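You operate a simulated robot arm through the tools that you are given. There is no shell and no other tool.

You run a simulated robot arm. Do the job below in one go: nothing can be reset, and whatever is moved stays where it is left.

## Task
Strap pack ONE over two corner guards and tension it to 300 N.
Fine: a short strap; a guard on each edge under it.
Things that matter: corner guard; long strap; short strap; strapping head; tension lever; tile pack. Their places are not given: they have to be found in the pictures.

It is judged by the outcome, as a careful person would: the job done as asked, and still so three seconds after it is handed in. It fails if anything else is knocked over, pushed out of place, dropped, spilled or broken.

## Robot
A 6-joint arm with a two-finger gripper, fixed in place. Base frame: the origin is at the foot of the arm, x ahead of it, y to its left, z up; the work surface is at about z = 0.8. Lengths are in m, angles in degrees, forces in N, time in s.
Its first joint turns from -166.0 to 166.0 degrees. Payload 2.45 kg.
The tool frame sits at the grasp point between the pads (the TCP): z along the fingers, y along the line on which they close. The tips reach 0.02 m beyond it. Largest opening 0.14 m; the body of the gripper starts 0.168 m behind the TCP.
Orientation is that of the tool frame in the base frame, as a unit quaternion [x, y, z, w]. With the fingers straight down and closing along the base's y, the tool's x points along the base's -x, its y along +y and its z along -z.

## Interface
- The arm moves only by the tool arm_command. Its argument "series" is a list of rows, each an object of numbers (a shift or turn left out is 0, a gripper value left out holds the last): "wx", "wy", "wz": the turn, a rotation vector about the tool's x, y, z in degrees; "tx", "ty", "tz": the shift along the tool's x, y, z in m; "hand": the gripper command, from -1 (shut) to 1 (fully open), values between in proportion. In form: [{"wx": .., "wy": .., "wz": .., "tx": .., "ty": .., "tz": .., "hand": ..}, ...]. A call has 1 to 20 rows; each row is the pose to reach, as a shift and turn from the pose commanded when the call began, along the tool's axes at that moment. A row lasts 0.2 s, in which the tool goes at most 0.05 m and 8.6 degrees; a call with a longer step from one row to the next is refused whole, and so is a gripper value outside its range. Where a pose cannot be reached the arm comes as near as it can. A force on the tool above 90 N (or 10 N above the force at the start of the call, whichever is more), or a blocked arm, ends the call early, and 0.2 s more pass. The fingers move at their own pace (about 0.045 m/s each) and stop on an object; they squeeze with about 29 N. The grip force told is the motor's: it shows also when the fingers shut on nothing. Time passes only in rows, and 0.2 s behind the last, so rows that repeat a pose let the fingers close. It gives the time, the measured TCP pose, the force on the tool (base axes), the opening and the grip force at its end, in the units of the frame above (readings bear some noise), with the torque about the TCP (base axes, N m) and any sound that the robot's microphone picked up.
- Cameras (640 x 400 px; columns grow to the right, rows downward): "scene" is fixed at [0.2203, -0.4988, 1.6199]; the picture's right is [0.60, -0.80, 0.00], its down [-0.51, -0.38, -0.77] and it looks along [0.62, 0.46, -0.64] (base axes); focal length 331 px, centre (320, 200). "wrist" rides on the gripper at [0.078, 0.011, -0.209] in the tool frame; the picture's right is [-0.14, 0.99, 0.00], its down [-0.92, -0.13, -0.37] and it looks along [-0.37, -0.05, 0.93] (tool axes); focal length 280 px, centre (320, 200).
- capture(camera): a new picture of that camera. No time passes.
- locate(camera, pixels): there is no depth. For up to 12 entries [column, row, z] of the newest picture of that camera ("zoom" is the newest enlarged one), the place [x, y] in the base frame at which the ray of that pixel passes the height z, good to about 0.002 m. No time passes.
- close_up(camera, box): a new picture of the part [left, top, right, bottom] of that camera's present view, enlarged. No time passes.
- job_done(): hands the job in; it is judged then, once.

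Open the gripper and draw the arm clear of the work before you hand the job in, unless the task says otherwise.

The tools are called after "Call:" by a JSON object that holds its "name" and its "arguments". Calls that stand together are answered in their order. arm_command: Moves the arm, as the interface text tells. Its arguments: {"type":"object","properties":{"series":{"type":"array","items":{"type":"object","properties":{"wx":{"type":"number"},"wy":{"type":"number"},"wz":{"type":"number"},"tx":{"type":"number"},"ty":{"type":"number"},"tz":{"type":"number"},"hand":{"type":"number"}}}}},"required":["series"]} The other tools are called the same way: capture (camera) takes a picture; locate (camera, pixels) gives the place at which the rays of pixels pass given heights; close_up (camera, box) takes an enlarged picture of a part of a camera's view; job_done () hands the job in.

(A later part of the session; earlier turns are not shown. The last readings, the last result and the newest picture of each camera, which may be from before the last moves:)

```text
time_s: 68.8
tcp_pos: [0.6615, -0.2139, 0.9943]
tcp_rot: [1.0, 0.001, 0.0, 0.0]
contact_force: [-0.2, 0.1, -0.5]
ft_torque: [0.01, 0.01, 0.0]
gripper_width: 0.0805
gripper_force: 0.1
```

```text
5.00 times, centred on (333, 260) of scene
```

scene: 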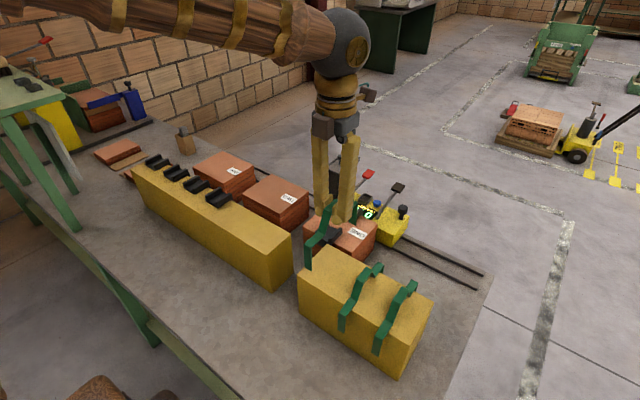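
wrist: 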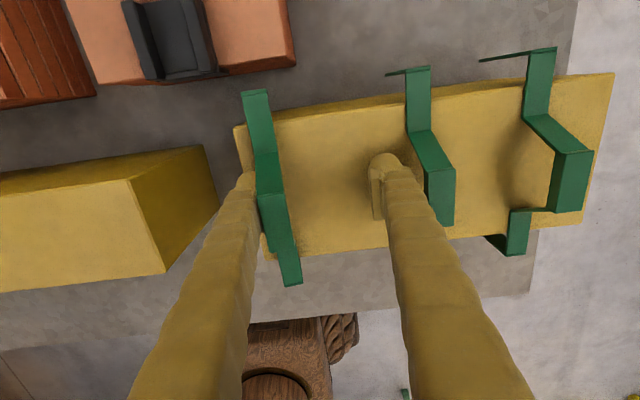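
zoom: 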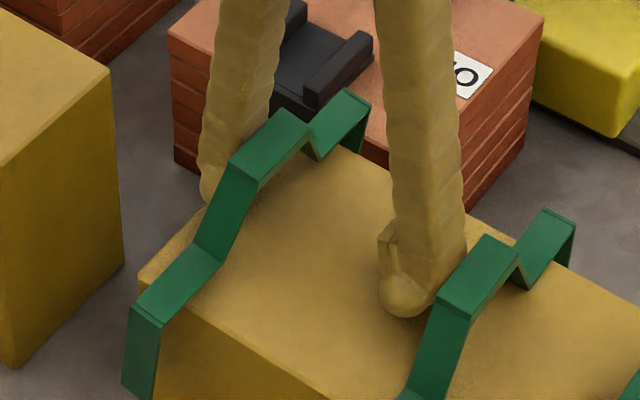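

The strap follows the left finger, perched with its middle just at that finger's inner face. I narrow to 50 mm, move slowly +y 3 cm, then make a brisk 4.5 cm move in -y with a sudden stop so it slips off the ledge and drops the last 9 mm onto the rack between the fingers.

Call:
{"name": "arm_command", "arguments": {"series": [{"hand": -0.29}, {"hand": -0.29}, {"ty": -0.008, "hand": -0.29}, {"ty": -0.018, "hand": -0.29}, {"ty": -0.026, "hand": -0.29}, {"ty": -0.03, "hand": -0.29}, {"ty": -0.03, "hand": -0.29}, {"ty": 0.017, "hand": -0.29}, {"ty": 0.017, "hand": -0.29}]}}

Call:
{"name": "capture", "arguments": {"camera": "wrist"}}

Call:
{"name": "close_up", "arguments": {"camera": "scene", "box": [285, 220, 381, 300]}}

```text
time_s: 70.8
tcp_pos: [0.6584, -0.2305, 0.9928]
tcp_rot: [1.0, 0.001, 0.0, 0.0]
contact_force: [0.4, -0.1, -0.2]
ft_torque: [-0.02, 0.0, 0.01]
gripper_width: 0.0498
gripper_force: 0.2
```

```text
taken
```

wrist: 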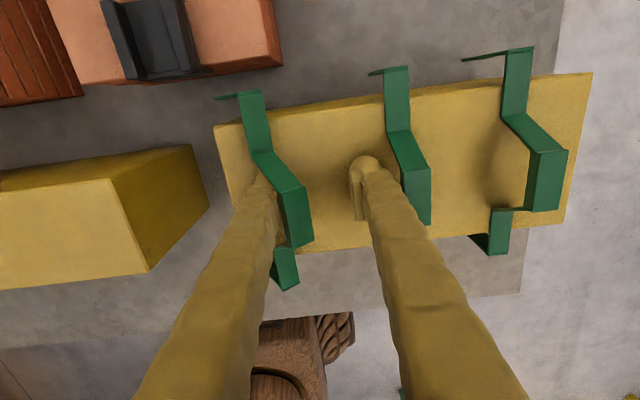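

```text
5.00 times, centred on (333, 260) of scene
```

zoom: 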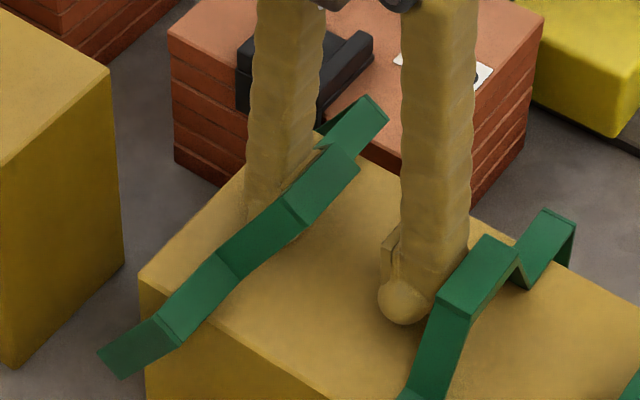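

The strap has come off the ledge but rolled over: its raised part now points toward -y and the tails toward +y. I look at it closely from both cameras.

Call:
{"name": "close_up", "arguments": {"camera": "scene", "box": [295, 230, 375, 300]}}

Call:
{"name": "close_up", "arguments": {"camera": "wrist", "box": [200, 80, 344, 300]}}

Call:
{"name": "close_up", "arguments": {"camera": "wrist", "box": [210, 140, 338, 220]}}

```text
5.71 times, centred on (335, 265) of scene
```

zoom: 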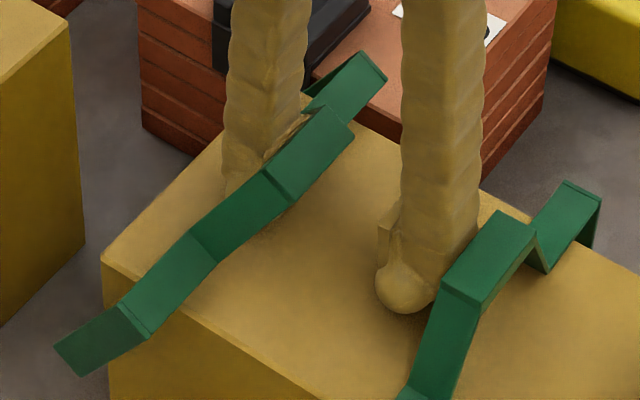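

```text
1.82 times, centred on (272, 190) of wrist
```

zoom: 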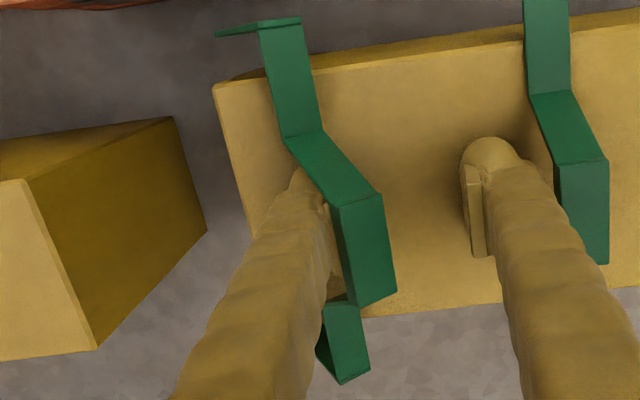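

```text
5.00 times, centred on (274, 180) of wrist
```

zoom: 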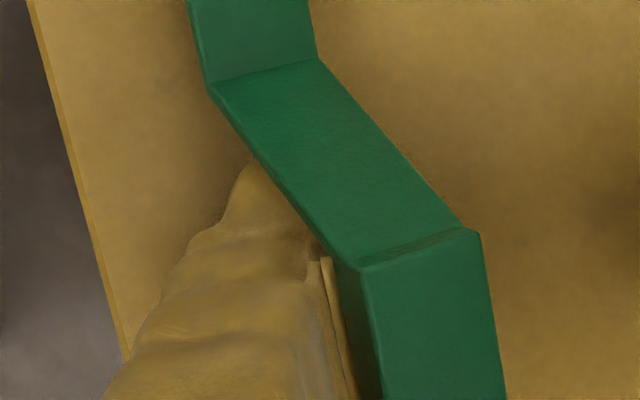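

The strap leans at about 45° against the left finger's inner side; it should roll back flat when that finger retreats. I open to about 85 mm while shifting 15 mm toward +y, so only the left finger moves away.

Call:
{"name": "arm_command", "arguments": {"series": [{"ty": -0.004, "hand": -0.2}, {"ty": -0.008, "hand": -0.1}, {"ty": -0.012, "hand": 0.0}, {"ty": -0.016, "hand": 0.1}, {"ty": -0.02, "hand": 0.2}, {"ty": -0.02, "hand": 0.2}]}}

Call:
{"name": "capture", "arguments": {"camera": "wrist"}}

Call:
{"name": "close_up", "arguments": {"camera": "scene", "box": [285, 220, 381, 300]}}

```text
time_s: 72.2
tcp_pos: [0.659, -0.2101, 0.9926]
tcp_rot: [1.0, -0.001, 0.0, 0.0]
contact_force: [-0.3, -0.4, -0.2]
ft_torque: [-0.02, 0.02, 0.0]
gripper_width: 0.0838
gripper_force: 0.0
```

```text
taken
```

wrist: 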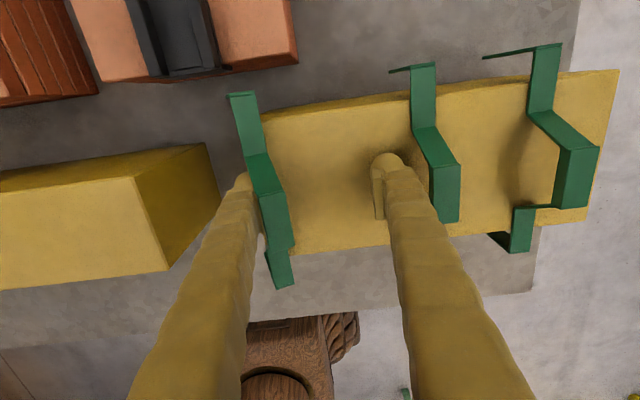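

```text
5.00 times, centred on (333, 260) of scene
```

zoom: 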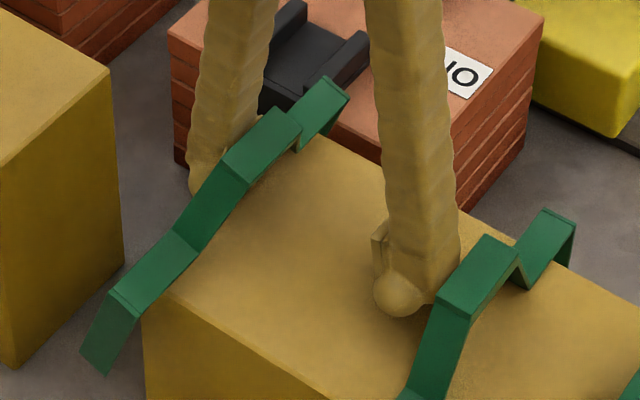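

The strap hooks on that finger (its raised part hangs over the pad's upper edge). I'll first close to 50 mm, bring it back to about y=-0.20 over the rack and see how it hangs; afterwards I can roll the gripper so that this pad edge drops below the raised part.

Call:
{"name": "arm_command", "arguments": {"series": [{"ty": 0.003, "tz": -0.002, "hand": 0.1}, {"ty": 0.006, "tz": -0.004, "hand": 0.0}, {"ty": 0.009, "tz": -0.004, "hand": -0.1}, {"ty": 0.012, "tz": -0.004, "hand": -0.2}, {"ty": 0.015, "tz": -0.004, "hand": -0.286}, {"ty": 0.015, "tz": -0.004, "hand": -0.286}, {"ty": 0.015, "tz": -0.004, "hand": -0.286}]}}

Call:
{"name": "capture", "arguments": {"camera": "wrist"}}

Call:
{"name": "close_up", "arguments": {"camera": "wrist", "box": [200, 80, 360, 300]}}

Call:
{"name": "close_up", "arguments": {"camera": "scene", "box": [285, 220, 381, 300]}}

```text
time_s: 73.8
tcp_pos: [0.6602, -0.2254, 0.9977]
tcp_rot: [1.0, 0.0, 0.0, 0.0]
contact_force: [0.2, -0.8, -0.5]
ft_torque: [0.01, 0.05, -0.01]
gripper_width: 0.0497
gripper_force: 0.1
```

```text
taken
```

wrist: 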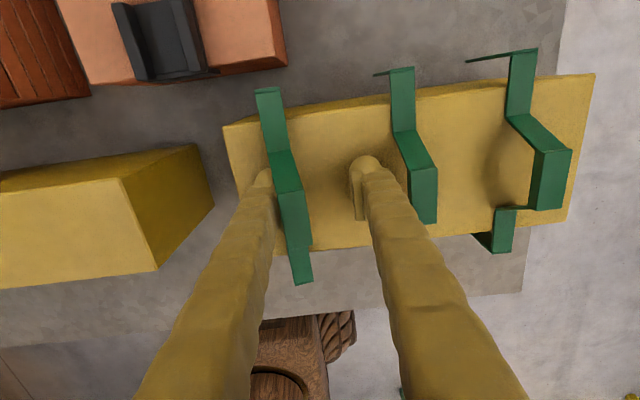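

```text
1.82 times, centred on (280, 190) of wrist
```

zoom: 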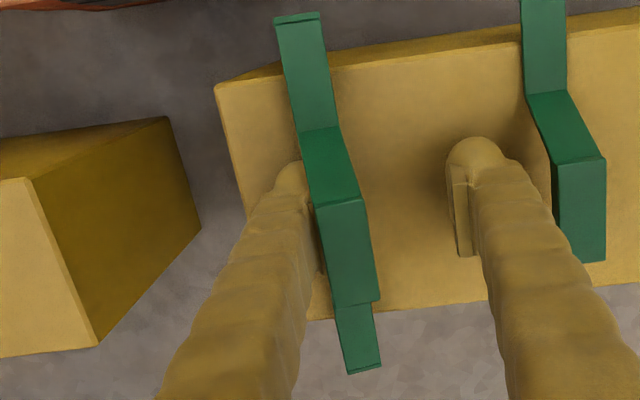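

```text
5.00 times, centred on (333, 260) of scene
```

zoom: 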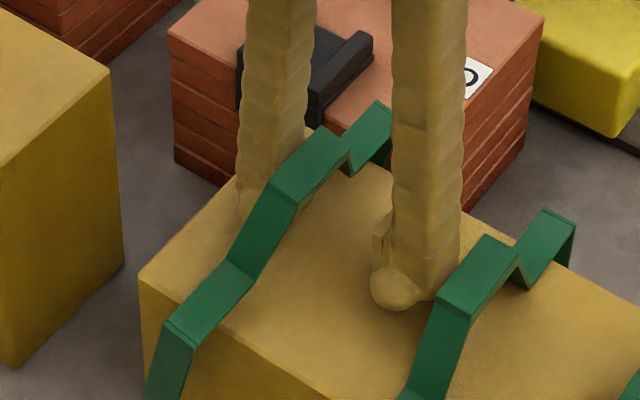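

The strap hangs on the left finger near y≈-0.195. Now I roll the gripper about the x axis (left finger lying down, right finger going up), keeping that pad edge over the rack, first to 40°.

Call:
{"name": "arm_command", "arguments": {"series": [{"wx": -8, "ty": 0.0033, "tz": -0.0038}, {"wx": -16, "ty": 0.0045, "tz": -0.0083}, {"wx": -24, "ty": 0.0075, "tz": -0.0126}, {"wx": -32, "ty": 0.0103, "tz": -0.016}, {"wx": -40, "ty": 0.0123, "tz": -0.0188}]}}

Call:
{"name": "capture", "arguments": {"camera": "wrist"}}

Call:
{"name": "close_up", "arguments": {"camera": "scene", "box": [285, 210, 397, 290]}}

Call:
{"name": "capture", "arguments": {"camera": "scene"}}

```text
time_s: 75.0
tcp_pos: [0.6537, -0.3197, 1.0748]
tcp_rot: [0.977, 0.057, -0.005, 0.205]
contact_force: [0.9, -0.8, -0.9]
ft_torque: [0.02, 0.03, 0.01]
gripper_width: 0.0499
gripper_force: 0.1
out of reach, approached as far as the arm can: row 2, 3, 4, 5
```

```text
taken
```

wrist: 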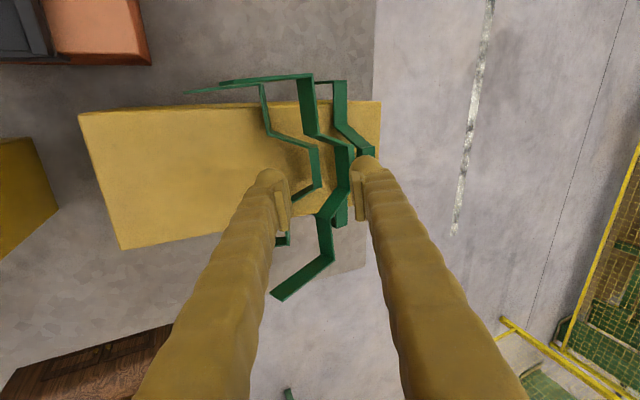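

```text
5.00 times, centred on (341, 250) of scene
```

zoom: 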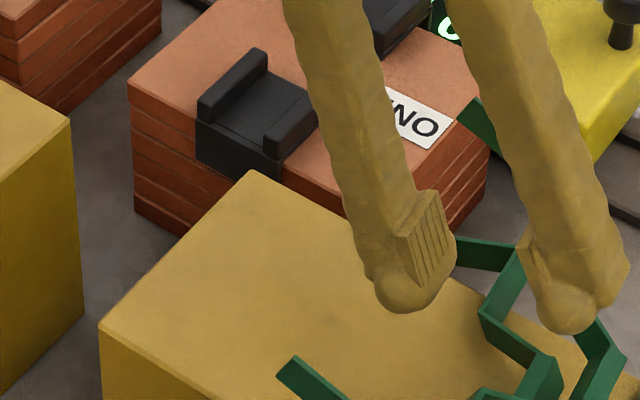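

```text
taken
```

scene: 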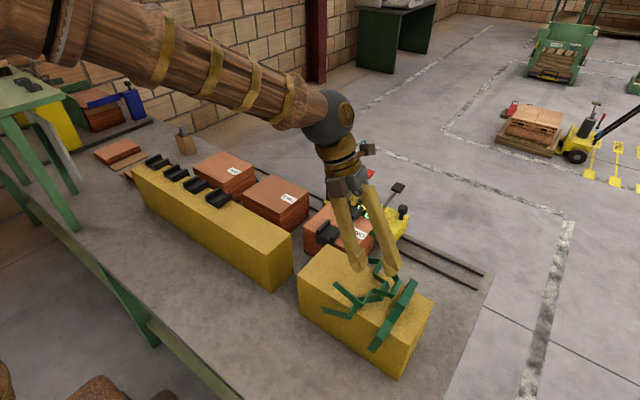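

The roll was out of the arm's reach and the arm swept about 10 cm toward -y, disturbing the straps on the rack. I look closely at what happened before moving.

Call:
{"name": "close_up", "arguments": {"camera": "scene", "box": [300, 240, 444, 370]}}

Call:
{"name": "close_up", "arguments": {"camera": "wrist", "box": [180, 60, 400, 310]}}

```text
3.08 times, centred on (372, 305) of scene
```

zoom: 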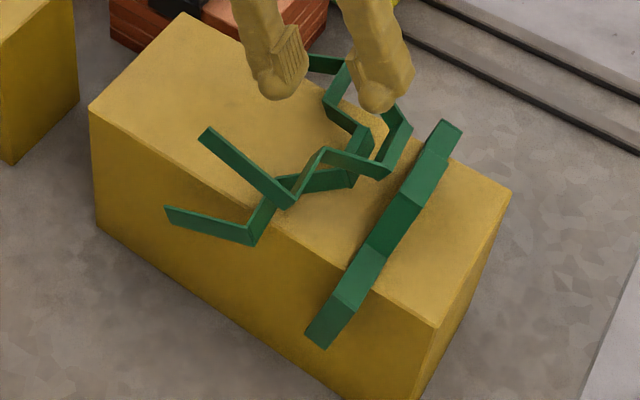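

```text
1.60 times, centred on (290, 185) of wrist
```

zoom: 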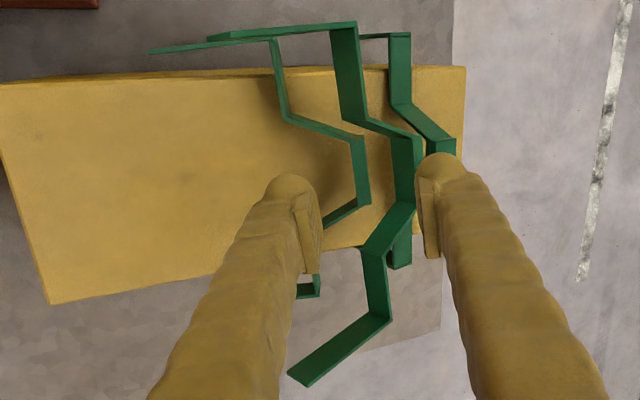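

All three straps were swept toward the -y end but are still on the rack, two of them lying on their sides. I first withdraw the fingers along their own axis, carefully, and then see where the tool is.

Call:
{"name": "arm_command", "arguments": {"series": [{"tz": -0.02}, {"tz": -0.05}, {"tz": -0.08}]}}

Call:
{"name": "capture", "arguments": {"camera": "wrist"}}

Call:
{"name": "capture", "arguments": {"camera": "scene"}}

```text
time_s: 75.8
tcp_pos: [0.6554, -0.2868, 1.1504]
tcp_rot: [0.977, 0.058, -0.006, 0.205]
contact_force: [0.4, -0.2, 0.1]
ft_torque: [0.01, 0.01, 0.0]
gripper_width: 0.0497
gripper_force: 0.0
```

```text
taken
```

wrist: 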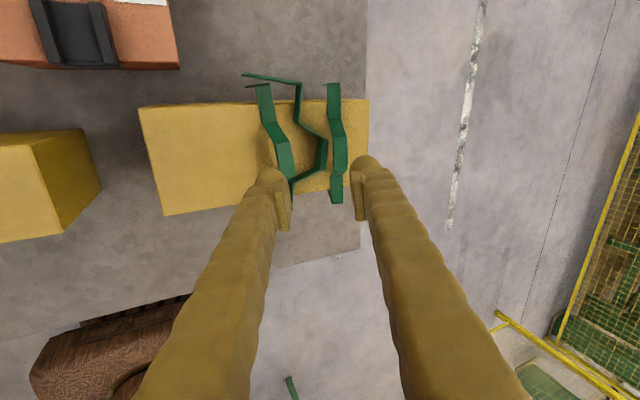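

```text
taken
```

scene: 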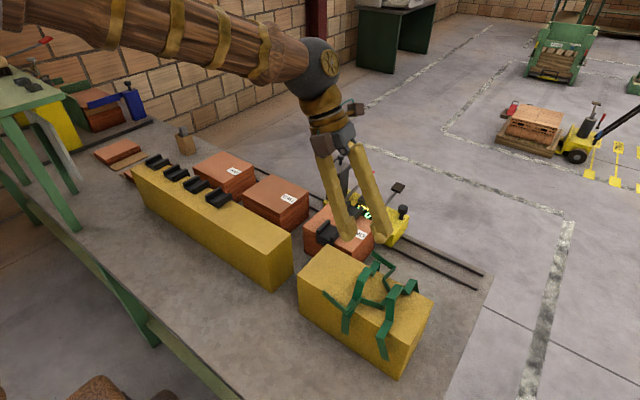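

The call base is the actual pose, good. I bring the tool upright again (roll back 23.7°, yaw 6.7°) while rising above the rack, to survey the straps.

Call:
{"name": "arm_command", "arguments": {"series": [{"wx": 4, "wy": 0.1, "wz": 1.1, "tx": 0.006, "ty": 0.006, "tz": -0.015}, {"wx": 10, "wy": 0.3, "wz": 2.8, "tx": 0.015, "ty": 0.018, "tz": -0.03}, {"wx": 16, "wy": 0.5, "wz": 4.5, "tx": 0.025, "ty": 0.03, "tz": -0.04}, {"wx": 21, "wy": 0.6, "wz": 5.9, "tx": 0.035, "ty": 0.04, "tz": -0.045}, {"wx": 23.7, "wy": 0.7, "wz": 6.7, "tx": 0.0404, "ty": 0.0474, "tz": -0.0465}]}}

Call:
{"name": "capture", "arguments": {"camera": "wrist"}}

Call:
{"name": "close_up", "arguments": {"camera": "wrist", "box": [200, 120, 440, 270]}}

Call:
{"name": "close_up", "arguments": {"camera": "scene", "box": [300, 240, 444, 370]}}

```text
time_s: 77.0
tcp_pos: [0.6963, -0.3087, 1.2105]
tcp_rot: [1.0, 0.0, 0.002, -0.001]
contact_force: [-0.6, 0.1, -0.8]
ft_torque: [-0.01, -0.04, -0.01]
gripper_width: 0.05
gripper_force: 0.1
```

```text
taken
```

wrist: 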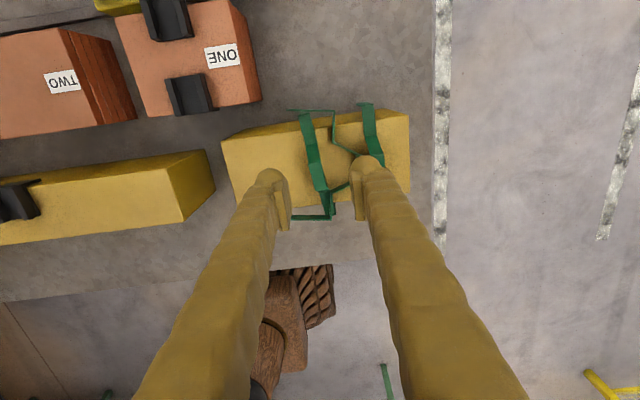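

```text
2.67 times, centred on (320, 195) of wrist
```

zoom: 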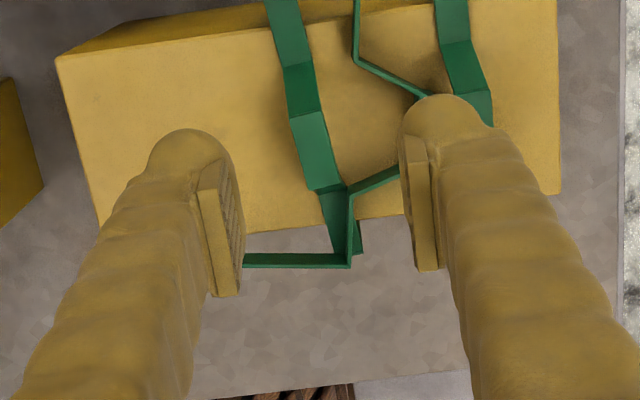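

```text
3.08 times, centred on (372, 305) of scene
```

zoom: 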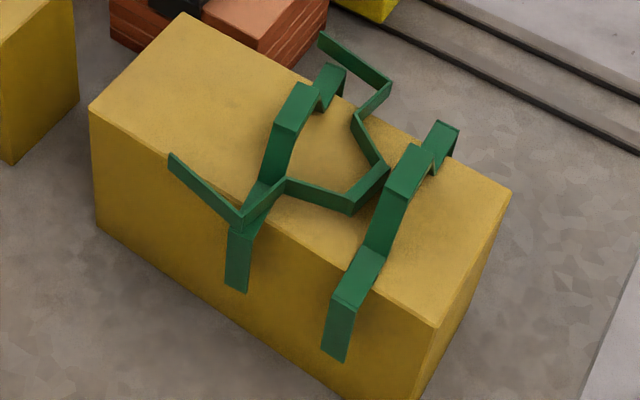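

Now it is clear: two straps stand upright on the rack (about y -0.30 and -0.385) and the third lies on its side between them. I locate its corners and the others to plan how to upright it.

Call:
{"name": "locate", "arguments": {"camera": "scene", "pixels": [[323.2, 290.4, 0.9885], [346, 313.1, 0.9885], [360.6, 299.1, 0.9885], [381.7, 308.9, 0.9885], [394.1, 293.6, 0.9885], [382.4, 278.3, 0.9885], [394.1, 268.6, 0.9885], [372, 252.4, 0.9885], [342.1, 313.1, 0.972], [350.8, 318, 0.972], [362.9, 282.2, 1.018], [399.1, 304, 1.018]]}}

Call:
{"name": "close_up", "arguments": {"camera": "scene", "box": [330, 270, 410, 340]}}

Call:
{"name": "close_up", "arguments": {"camera": "scene", "box": [355, 245, 435, 305]}}

```text
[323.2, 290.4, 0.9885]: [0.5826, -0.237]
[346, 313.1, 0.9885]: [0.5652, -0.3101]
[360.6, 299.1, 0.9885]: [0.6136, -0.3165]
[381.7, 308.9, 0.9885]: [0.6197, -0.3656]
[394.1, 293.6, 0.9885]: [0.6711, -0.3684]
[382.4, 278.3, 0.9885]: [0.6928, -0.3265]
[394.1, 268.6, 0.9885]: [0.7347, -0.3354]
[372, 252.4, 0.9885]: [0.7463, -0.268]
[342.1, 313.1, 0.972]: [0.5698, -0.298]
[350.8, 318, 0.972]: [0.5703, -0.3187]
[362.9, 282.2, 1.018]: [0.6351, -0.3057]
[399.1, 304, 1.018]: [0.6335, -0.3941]
```

```text
5.71 times, centred on (370, 305) of scene
```

zoom: 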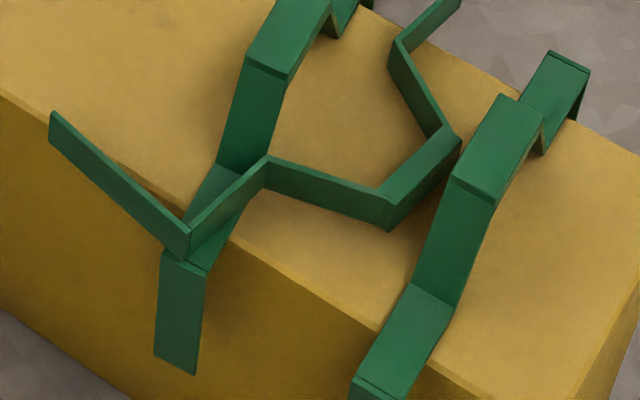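

```text
6.67 times, centred on (395, 275) of scene
```

zoom: 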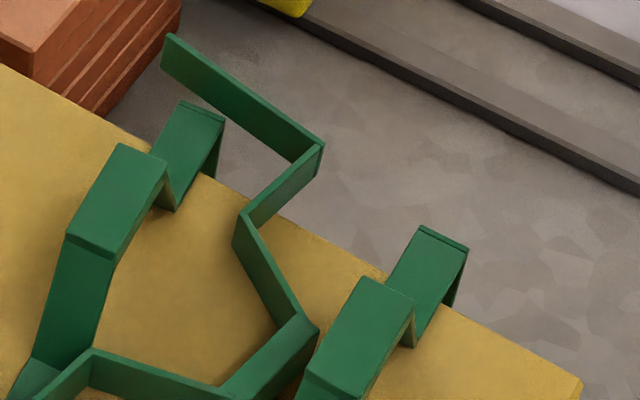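

C lies with its near shoulder on top of strap B's, raised part toward -y, about 10° yawed. I'll grip its near leg (from (0.614,-0.317) to (0.620,-0.366)) by closing along x: I turn the tool -97° and move over (0.617,-0.342), stopping high at z≈1.08.

Call:
{"name": "arm_command", "arguments": {"series": [{"wz": -8.1, "tx": -0.007, "ty": 0.003, "tz": 0.0, "hand": -0.43}, {"wz": -16.2, "tx": -0.014, "ty": 0.006, "tz": 0.005}, {"wz": -24.3, "tx": -0.021, "ty": 0.009, "tz": 0.01}, {"wz": -32.4, "tx": -0.028, "ty": 0.012, "tz": 0.015}, {"wz": -40.5, "tx": -0.035, "ty": 0.015, "tz": 0.02}, {"wz": -48.6, "tx": -0.042, "ty": 0.018, "tz": 0.025}, {"wz": -56.7, "tx": -0.049, "ty": 0.021, "tz": 0.03}, {"wz": -64.8, "tx": -0.056, "ty": 0.024, "tz": 0.04}, {"wz": -72.9, "tx": -0.063, "ty": 0.027, "tz": 0.05}, {"wz": -81, "tx": -0.07, "ty": 0.03, "tz": 0.065}, {"wz": -89.1, "tx": -0.077, "ty": 0.0325, "tz": 0.08}, {"wz": -97.1, "tx": -0.0793, "ty": 0.0333, "tz": 0.1}, {"wz": -97.1, "tx": -0.0793, "ty": 0.0333, "tz": 0.125}]}}

Call:
{"name": "capture", "arguments": {"camera": "wrist"}}

Call:
{"name": "close_up", "arguments": {"camera": "wrist", "box": [220, 100, 412, 220]}}

Call:
{"name": "close_up", "arguments": {"camera": "scene", "box": [320, 230, 432, 320]}}

```text
time_s: 79.8
tcp_pos: [0.6209, -0.3416, 1.0836]
tcp_rot: [0.662, 0.75, 0.001, 0.002]
contact_force: [-0.3, 0.8, -0.2]
ft_torque: [0.01, 0.02, -0.01]
gripper_width: 0.0402
gripper_force: 0.0
```

```text
taken
```

wrist: 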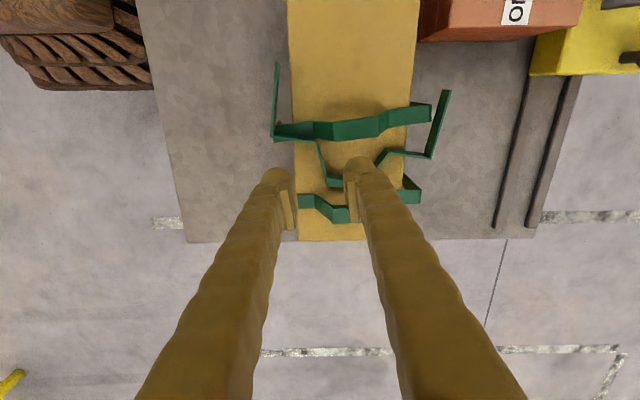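

```text
3.33 times, centred on (316, 160) of wrist
```

zoom: 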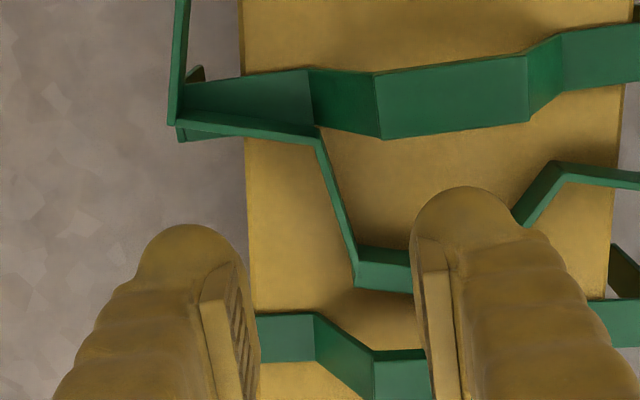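

```text
4.44 times, centred on (376, 275) of scene
```

zoom: 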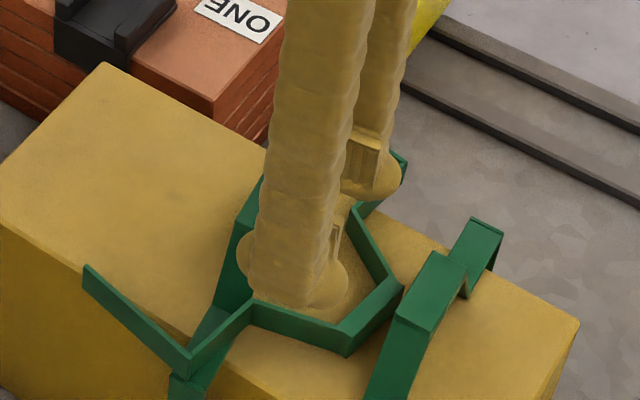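

The camera now looks toward -y. C's near leg runs from (315.4,140.5) to (326.5,179.5); I locate it precisely against the tool position.

Call:
{"name": "locate", "arguments": {"camera": "wrist", "pixels": [[315.4, 140.5, 0.9885], [326.5, 179.5, 0.9885], [272.5, 135.5, 0.9885], [388, 151, 0.9885], [275, 64, 0.9885], [313.5, 121.5, 0.972], [334, 141, 1.018], [376, 137, 1.018], [375, 126, 1.018], [314, 196, 0.972]]}}

```text
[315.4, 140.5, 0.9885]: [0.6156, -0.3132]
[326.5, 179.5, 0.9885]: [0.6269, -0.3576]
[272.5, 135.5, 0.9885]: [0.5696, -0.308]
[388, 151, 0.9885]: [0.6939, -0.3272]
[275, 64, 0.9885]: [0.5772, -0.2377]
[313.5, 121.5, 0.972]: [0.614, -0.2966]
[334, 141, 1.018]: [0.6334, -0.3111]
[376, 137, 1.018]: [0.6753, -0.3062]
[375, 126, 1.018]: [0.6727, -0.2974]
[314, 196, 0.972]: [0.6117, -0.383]
```

Near leg is (0.6156,-0.3132)–(0.6269,-0.3576), so I trim the tool to (0.6217,-0.337) with 7° more turn, lower to z≈0.9955 and close on the thin band.

Call:
{"name": "arm_command", "arguments": {"series": [{"wz": -7, "tx": 0.0045, "ty": 0.0014, "tz": 0.02}, {"wz": -7, "tx": 0.0045, "ty": 0.0014, "tz": 0.05}, {"wz": -7, "tx": 0.0045, "ty": 0.0014, "tz": 0.075}, {"wz": -7, "tx": 0.0045, "ty": 0.0014, "tz": 0.088}, {"wz": -7, "tx": 0.0045, "ty": 0.0014, "tz": 0.088, "hand": -1}, {"wz": -7, "tx": 0.0045, "ty": 0.0014, "tz": 0.088, "hand": -1}, {"wz": -7, "tx": 0.0045, "ty": 0.0014, "tz": 0.088, "hand": -1}, {"wz": -7, "tx": 0.0045, "ty": 0.0014, "tz": 0.088, "hand": -1}]}}

Call:
{"name": "capture", "arguments": {"camera": "wrist"}}

Call:
{"name": "close_up", "arguments": {"camera": "wrist", "box": [220, 80, 412, 220]}}

Call:
{"name": "close_up", "arguments": {"camera": "scene", "box": [320, 230, 432, 320]}}

```text
time_s: 81.6
tcp_pos: [0.6198, -0.339, 0.9956]
tcp_rot: [0.616, 0.788, 0.0, 0.001]
contact_force: [0.2, 0.9, 0.5]
ft_torque: [0.03, 0.0, -0.03]
gripper_width: 0.0059
gripper_force: 29.2
```

```text
taken
```

wrist: 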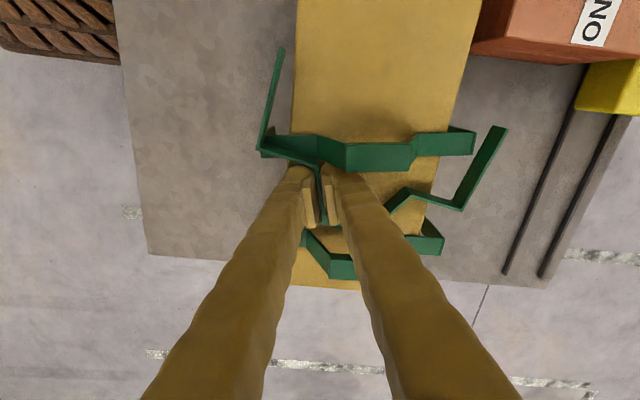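

```text
2.86 times, centred on (316, 150) of wrist
```

zoom: 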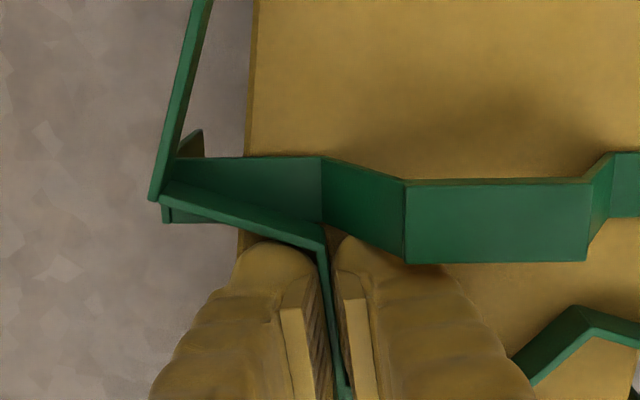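

```text
4.44 times, centred on (376, 275) of scene
```

zoom: 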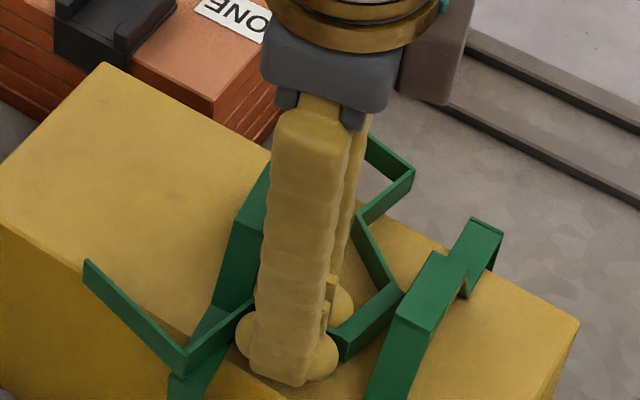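

C's leg is held (5.9 mm, 29 N). I lift it straight up 7 cm, slowly.

Call:
{"name": "arm_command", "arguments": {"series": [{"tz": -0.006}, {"tz": -0.015}, {"tz": -0.03}, {"tz": -0.05}, {"tz": -0.07}]}}

Call:
{"name": "capture", "arguments": {"camera": "wrist"}}

Call:
{"name": "close_up", "arguments": {"camera": "scene", "box": [300, 200, 444, 330]}}

```text
time_s: 82.8
tcp_pos: [0.619, -0.3389, 1.0664]
tcp_rot: [0.615, 0.789, 0.001, 0.0]
contact_force: [-0.3, -0.1, -0.6]
ft_torque: [0.03, 0.01, 0.02]
gripper_width: 0.0057
gripper_force: 29.5
```

```text
taken
```

wrist: 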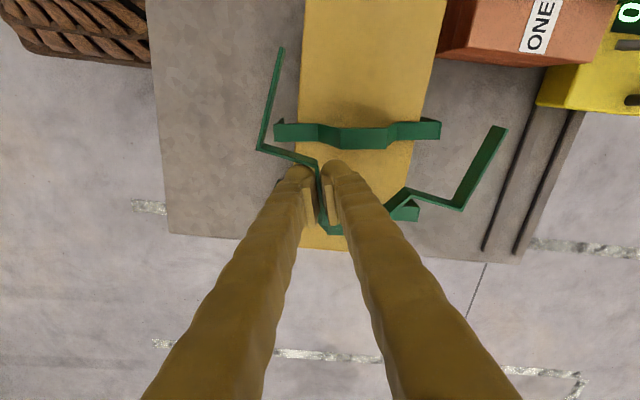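

```text
3.08 times, centred on (372, 265) of scene
```

zoom: 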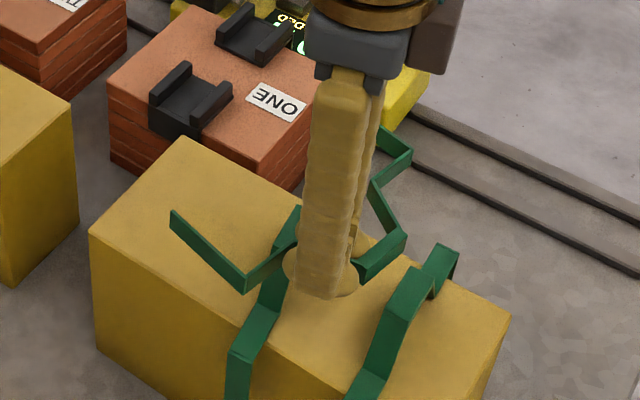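

C is held firmly and the other two stand upright. I carry C +0.101 in y over the free part of the rack, straighten it by 3°, and lower it to just above the stand.

Call:
{"name": "arm_command", "arguments": {"series": [{"wz": -1, "tx": 0.015, "ty": 0.004}, {"wz": -2, "tx": 0.035, "ty": 0.0095}, {"wz": -3, "tx": 0.055, "ty": 0.015}, {"wz": -3, "tx": 0.075, "ty": 0.02}, {"wz": -3, "tx": 0.09, "ty": 0.024}, {"wz": -3, "tx": 0.0976, "ty": 0.0261}, {"wz": -3, "tx": 0.0976, "ty": 0.0261, "tz": 0.015}, {"wz": -3, "tx": 0.0976, "ty": 0.0261, "tz": 0.035}, {"wz": -3, "tx": 0.0976, "ty": 0.0261, "tz": 0.055}, {"wz": -3, "tx": 0.0976, "ty": 0.0261, "tz": 0.064}]}}

Call:
{"name": "capture", "arguments": {"camera": "wrist"}}

Call:
{"name": "close_up", "arguments": {"camera": "scene", "box": [280, 210, 424, 330]}}

```text
time_s: 85.0
tcp_pos: [0.6219, -0.2366, 1.0021]
tcp_rot: [0.595, 0.804, 0.0, 0.001]
contact_force: [-0.1, -0.9, -0.7]
ft_torque: [0.02, 0.03, 0.02]
gripper_width: 0.0061
gripper_force: 29.3
```

```text
taken
```

wrist: 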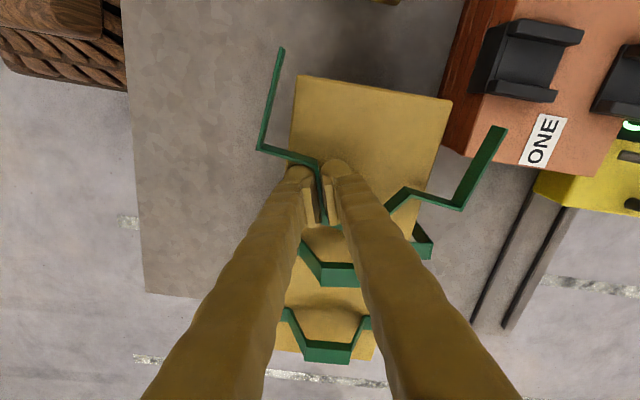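

```text
3.33 times, centred on (352, 270) of scene
```

zoom: 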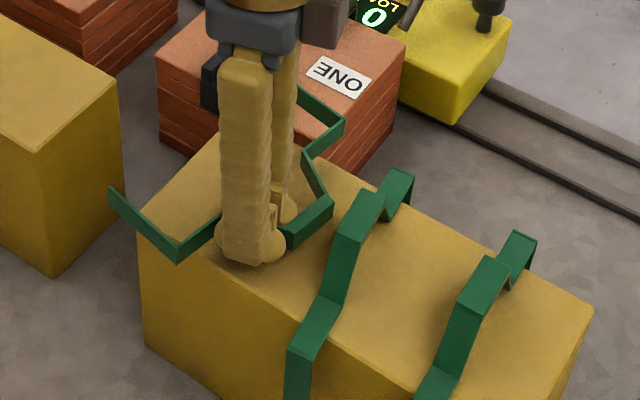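

C is about 8° off the rack's axis. I turn it 8°, lower the last few mm and open gently to let it lie (or roll upright) on the free part of the rack.

Call:
{"name": "arm_command", "arguments": {"series": [{"wz": -4}, {"wz": -8}, {"wz": -8, "tz": 0.003}, {"wz": -8, "tz": 0.0055}, {"wz": -8, "tz": 0.0055, "hand": -0.9}, {"wz": -8, "tz": 0.0055, "hand": -0.8}, {"wz": -8, "tz": 0.0055, "hand": -0.65}, {"wz": -8, "tz": 0.0055, "hand": -0.5}, {"wz": -8, "tz": 0.0055, "hand": -0.5}]}}

Call:
{"name": "capture", "arguments": {"camera": "wrist"}}

Call:
{"name": "close_up", "arguments": {"camera": "scene", "box": [280, 210, 424, 330]}}

```text
time_s: 87.0
tcp_pos: [0.6226, -0.2354, 0.9968]
tcp_rot: [0.538, 0.843, 0.0, 0.002]
contact_force: [-0.3, -0.3, -0.2]
ft_torque: [-0.02, -0.01, -0.01]
gripper_width: 0.0349
gripper_force: 0.1
```

```text
taken
```

wrist: 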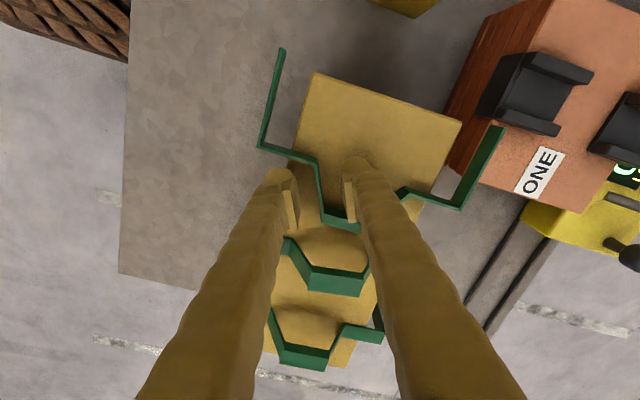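

```text
3.33 times, centred on (352, 270) of scene
```

zoom: 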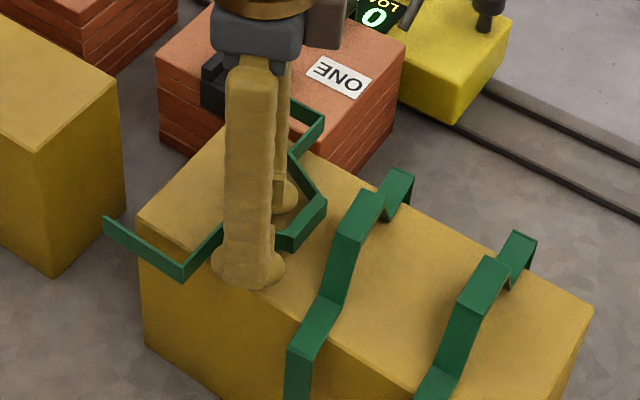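

C lies stably on its side on the free part. I raise the fingers clear and close them, then place them above its near tail end, about (0.564,-0.157), to press it down and roll the strap upright.

Call:
{"name": "arm_command", "arguments": {"series": [{"tz": -0.02}, {"tz": -0.05}, {"tz": -0.08, "hand": -1}, {"wz": 6, "tx": 0.024, "ty": -0.005, "tz": -0.08, "hand": -1}, {"wz": 13, "tx": 0.048, "ty": -0.01, "tz": -0.08, "hand": -1}, {"wz": 19, "tx": 0.072, "ty": -0.015, "tz": -0.08, "hand": -1}, {"wz": 25, "tx": 0.0958, "ty": -0.0202, "tz": -0.08, "hand": -1}, {"wz": 25, "tx": 0.0958, "ty": -0.0202, "tz": -0.05, "hand": -1}]}}

Call:
{"name": "capture", "arguments": {"camera": "wrist"}}

Call:
{"name": "close_up", "arguments": {"camera": "scene", "box": [270, 200, 414, 320]}}

```text
time_s: 88.8
tcp_pos: [0.5608, -0.1585, 1.048]
tcp_rot: [0.707, 0.707, 0.001, 0.001]
contact_force: [-0.1, -0.7, 0.9]
ft_torque: [-0.02, -0.01, 0.01]
gripper_width: 0.0
gripper_force: 29.0
```

```text
taken
```

wrist: 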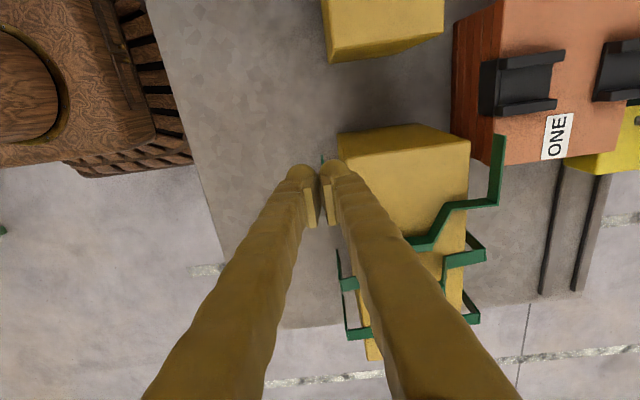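

```text
3.33 times, centred on (342, 260) of scene
```

zoom: 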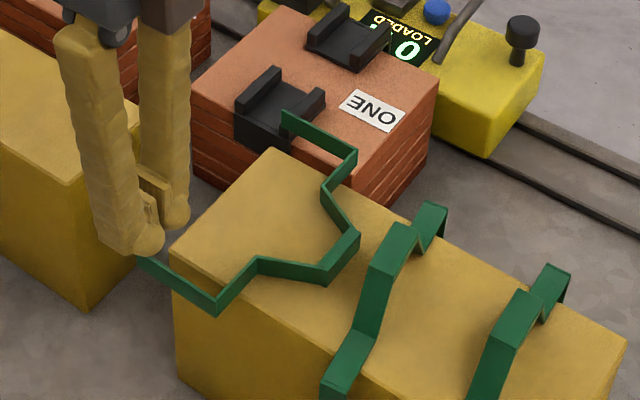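

Fingers are above the near tail end. I check C's geometry in the scene view before pressing: near corner (310.5,293.6), far corner (352.5,247.4), near tail end (287,277.5).

Call:
{"name": "locate", "arguments": {"camera": "scene", "pixels": [[310.5, 293.6, 0.9885], [352.5, 247.4, 0.9885], [330.9, 234.5, 0.9885], [343.5, 284.6, 0.9885], [353.4, 272, 0.9885], [287, 277.5, 0.9885], [323.4, 279.5, 0.9885], [343.5, 258.5, 0.9885]]}}

Call:
{"name": "locate", "arguments": {"camera": "wrist", "pixels": [[498, 206, 0.9885], [499, 137, 0.9885], [412, 246, 0.9885]]}}

```text
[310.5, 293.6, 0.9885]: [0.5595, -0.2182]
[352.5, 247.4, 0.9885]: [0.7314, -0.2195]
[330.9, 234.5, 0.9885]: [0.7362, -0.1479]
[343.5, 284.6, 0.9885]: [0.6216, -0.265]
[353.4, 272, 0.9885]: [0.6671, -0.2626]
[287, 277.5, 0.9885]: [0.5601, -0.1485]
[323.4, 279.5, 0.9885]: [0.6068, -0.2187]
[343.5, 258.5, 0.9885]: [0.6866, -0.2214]
```

```text
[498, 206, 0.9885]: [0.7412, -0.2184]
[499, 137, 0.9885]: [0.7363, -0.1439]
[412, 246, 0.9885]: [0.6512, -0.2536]
```

C is aligned with the rack (shoulder line y≈-0.219, tails at x≈0.56 and 0.736). I press its near tail down slowly, tips to about z=0.935.

Call:
{"name": "arm_command", "arguments": {"series": [{"tz": 0.02}, {"tz": 0.032}, {"tz": 0.042}, {"tz": 0.052}, {"tz": 0.062}, {"tz": 0.072}, {"tz": 0.082}, {"tz": 0.092}, {"tz": 0.092}]}}

Call:
{"name": "capture", "arguments": {"camera": "wrist"}}

Call:
{"name": "close_up", "arguments": {"camera": "scene", "box": [270, 200, 414, 320]}}

```text
time_s: 90.8
tcp_pos: [0.5644, -0.1565, 0.9557]
tcp_rot: [0.707, 0.707, 0.001, 0.0]
contact_force: [-10.6, -0.4, 1.8]
ft_torque: [-0.01, -0.25, -0.16]
gripper_width: 0.0003
gripper_force: 29.1
```

```text
taken
```

wrist: 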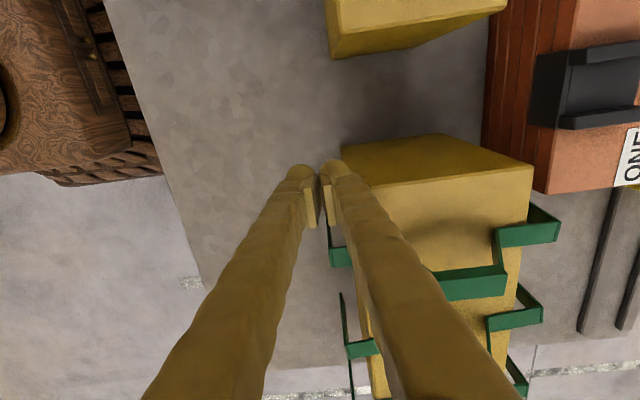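

```text
3.33 times, centred on (342, 260) of scene
```

zoom: 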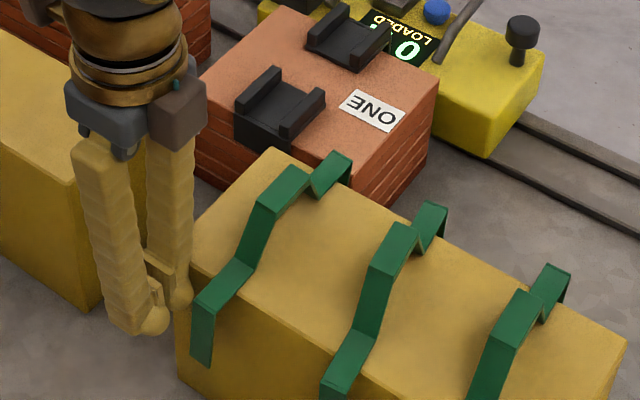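

C is upright on the rack again. The tool reads -10 N in x (touching the rack's side), so I ease 4 mm toward the base and then rise.

Call:
{"name": "arm_command", "arguments": {"series": [{"ty": -0.004}, {"ty": -0.004, "tz": -0.03}, {"ty": -0.004, "tz": -0.07}, {"ty": -0.004, "tz": -0.11}, {"ty": -0.004, "tz": -0.15}, {"ty": -0.004, "tz": -0.19}, {"ty": -0.004, "tz": -0.23}]}}

Call:
{"name": "capture", "arguments": {"camera": "wrist"}}

Call:
{"name": "capture", "arguments": {"camera": "scene"}}

Call:
{"name": "close_up", "arguments": {"camera": "scene", "box": [280, 220, 440, 380]}}

```text
time_s: 92.4
tcp_pos: [0.5592, -0.1557, 1.1871]
tcp_rot: [0.707, 0.708, 0.001, 0.0]
contact_force: [-0.1, -0.6, -0.2]
ft_torque: [-0.01, 0.01, -0.02]
gripper_width: 0.0
gripper_force: 28.6
```

```text
taken
```

wrist: 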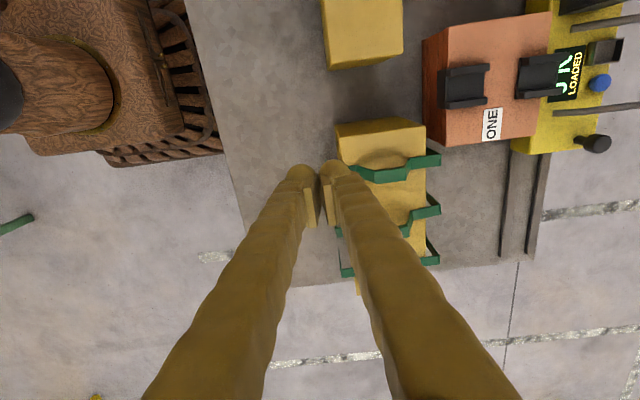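

```text
taken
```

scene: 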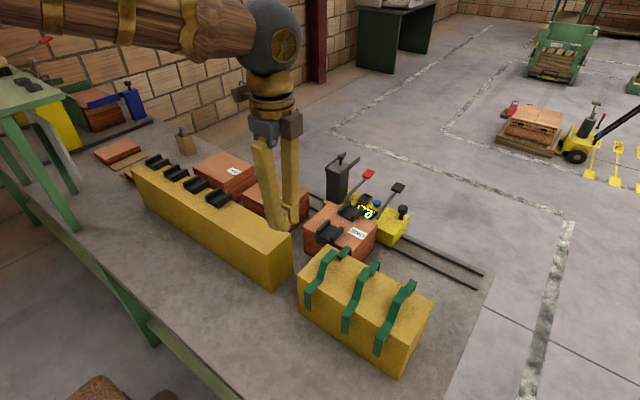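

```text
2.50 times, centred on (360, 300) of scene
```

zoom: 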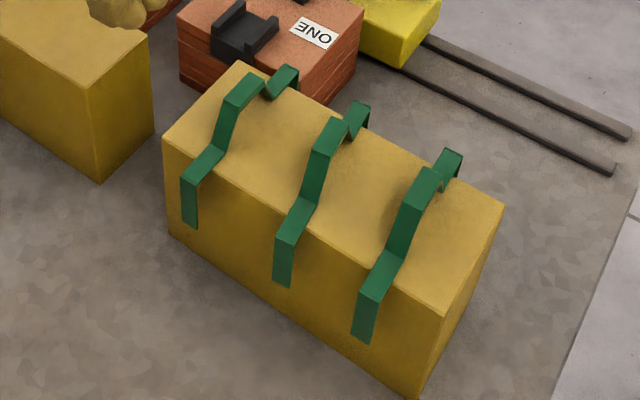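

All three straps stand upright on the rack and the rack has not moved. Next I turn the tool back to its first orientation and go over pack ONE to re-seat the guards snugly.

Call:
{"name": "arm_command", "arguments": {"series": [{"wz": -8.2, "tx": 0.004, "ty": 0.02, "hand": 0.14}, {"wz": -16.4, "tx": 0.009, "ty": 0.045}, {"wz": -24.6, "tx": 0.014, "ty": 0.075}, {"wz": -32.8, "tx": 0.019, "ty": 0.105}, {"wz": -41, "tx": 0.024, "ty": 0.135}, {"wz": -49.2, "tx": 0.029, "ty": 0.165}, {"wz": -57.4, "tx": 0.034, "ty": 0.195}, {"wz": -65.6, "tx": 0.039, "ty": 0.22, "tz": 0.01}, {"wz": -73.8, "tx": 0.044, "ty": 0.245, "tz": 0.025}, {"wz": -82, "tx": 0.048, "ty": 0.27, "tz": 0.045}, {"wz": -90, "tx": 0.05, "ty": 0.285, "tz": 0.06}]}}

Call:
{"name": "capture", "arguments": {"camera": "wrist"}}

Call:
{"name": "close_up", "arguments": {"camera": "wrist", "box": [230, 60, 422, 180]}}

Call:
{"name": "close_up", "arguments": {"camera": "scene", "box": [300, 190, 396, 250]}}

```text
time_s: 94.8
tcp_pos: [0.8416, -0.1069, 1.1253]
tcp_rot: [-0.002, 1.0, 0.0, 0.001]
contact_force: [-0.8, 0.4, 0.1]
ft_torque: [0.03, 0.0, -0.03]
gripper_width: 0.0799
gripper_force: 0.1
```

```text
taken
```

wrist: 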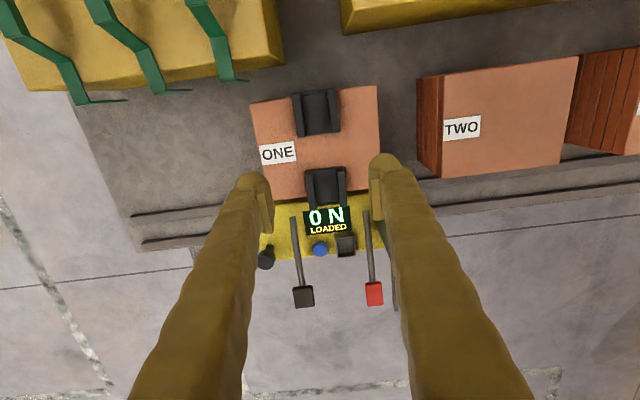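

```text
3.33 times, centred on (326, 120) of wrist
```

zoom: 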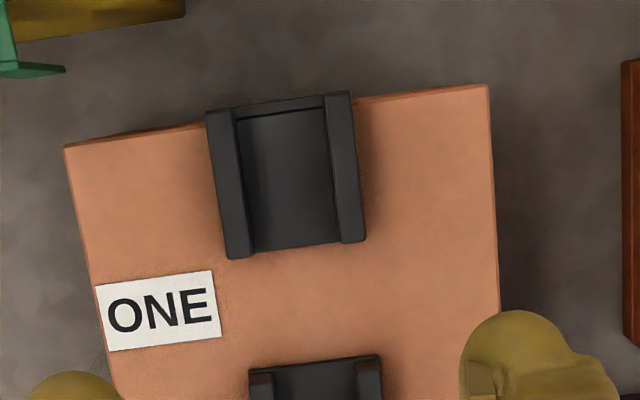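

```text
6.67 times, centred on (348, 220) of scene
```

zoom: 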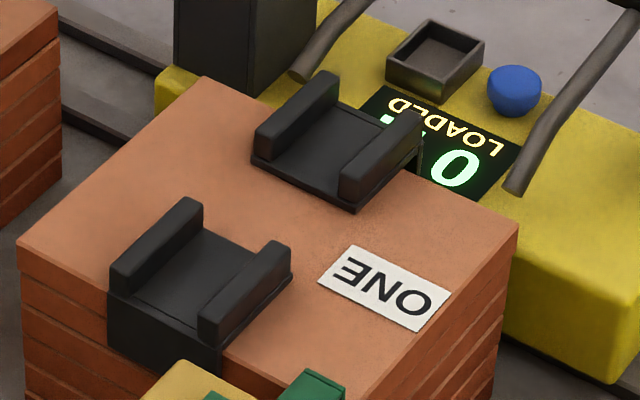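

I locate both guards' inner edges and the near guard's lip: G2 (298.4,137.4), (340.1,132), lip (291.5,93.6), (335,87.6); G1 inner (305,171), (344,166.5).

Call:
{"name": "locate", "arguments": {"camera": "wrist", "pixels": [[298.4, 137.4, 0.92], [340.1, 132, 0.92], [291.5, 93.6, 0.937], [335, 87.6, 0.937], [305, 171, 0.92], [344, 166.5, 0.92], [249.5, 103.5, 0.917], [376.5, 85.5, 0.917], [301, 95, 0.921], [328, 91.5, 0.921]]}}

```text
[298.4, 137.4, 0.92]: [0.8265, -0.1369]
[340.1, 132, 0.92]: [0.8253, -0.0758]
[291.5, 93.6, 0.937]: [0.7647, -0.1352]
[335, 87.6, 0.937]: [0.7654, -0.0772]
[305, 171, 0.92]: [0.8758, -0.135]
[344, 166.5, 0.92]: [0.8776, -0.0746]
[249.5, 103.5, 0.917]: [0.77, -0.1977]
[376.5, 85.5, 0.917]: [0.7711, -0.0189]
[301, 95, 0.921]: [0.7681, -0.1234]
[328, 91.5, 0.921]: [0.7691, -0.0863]
```

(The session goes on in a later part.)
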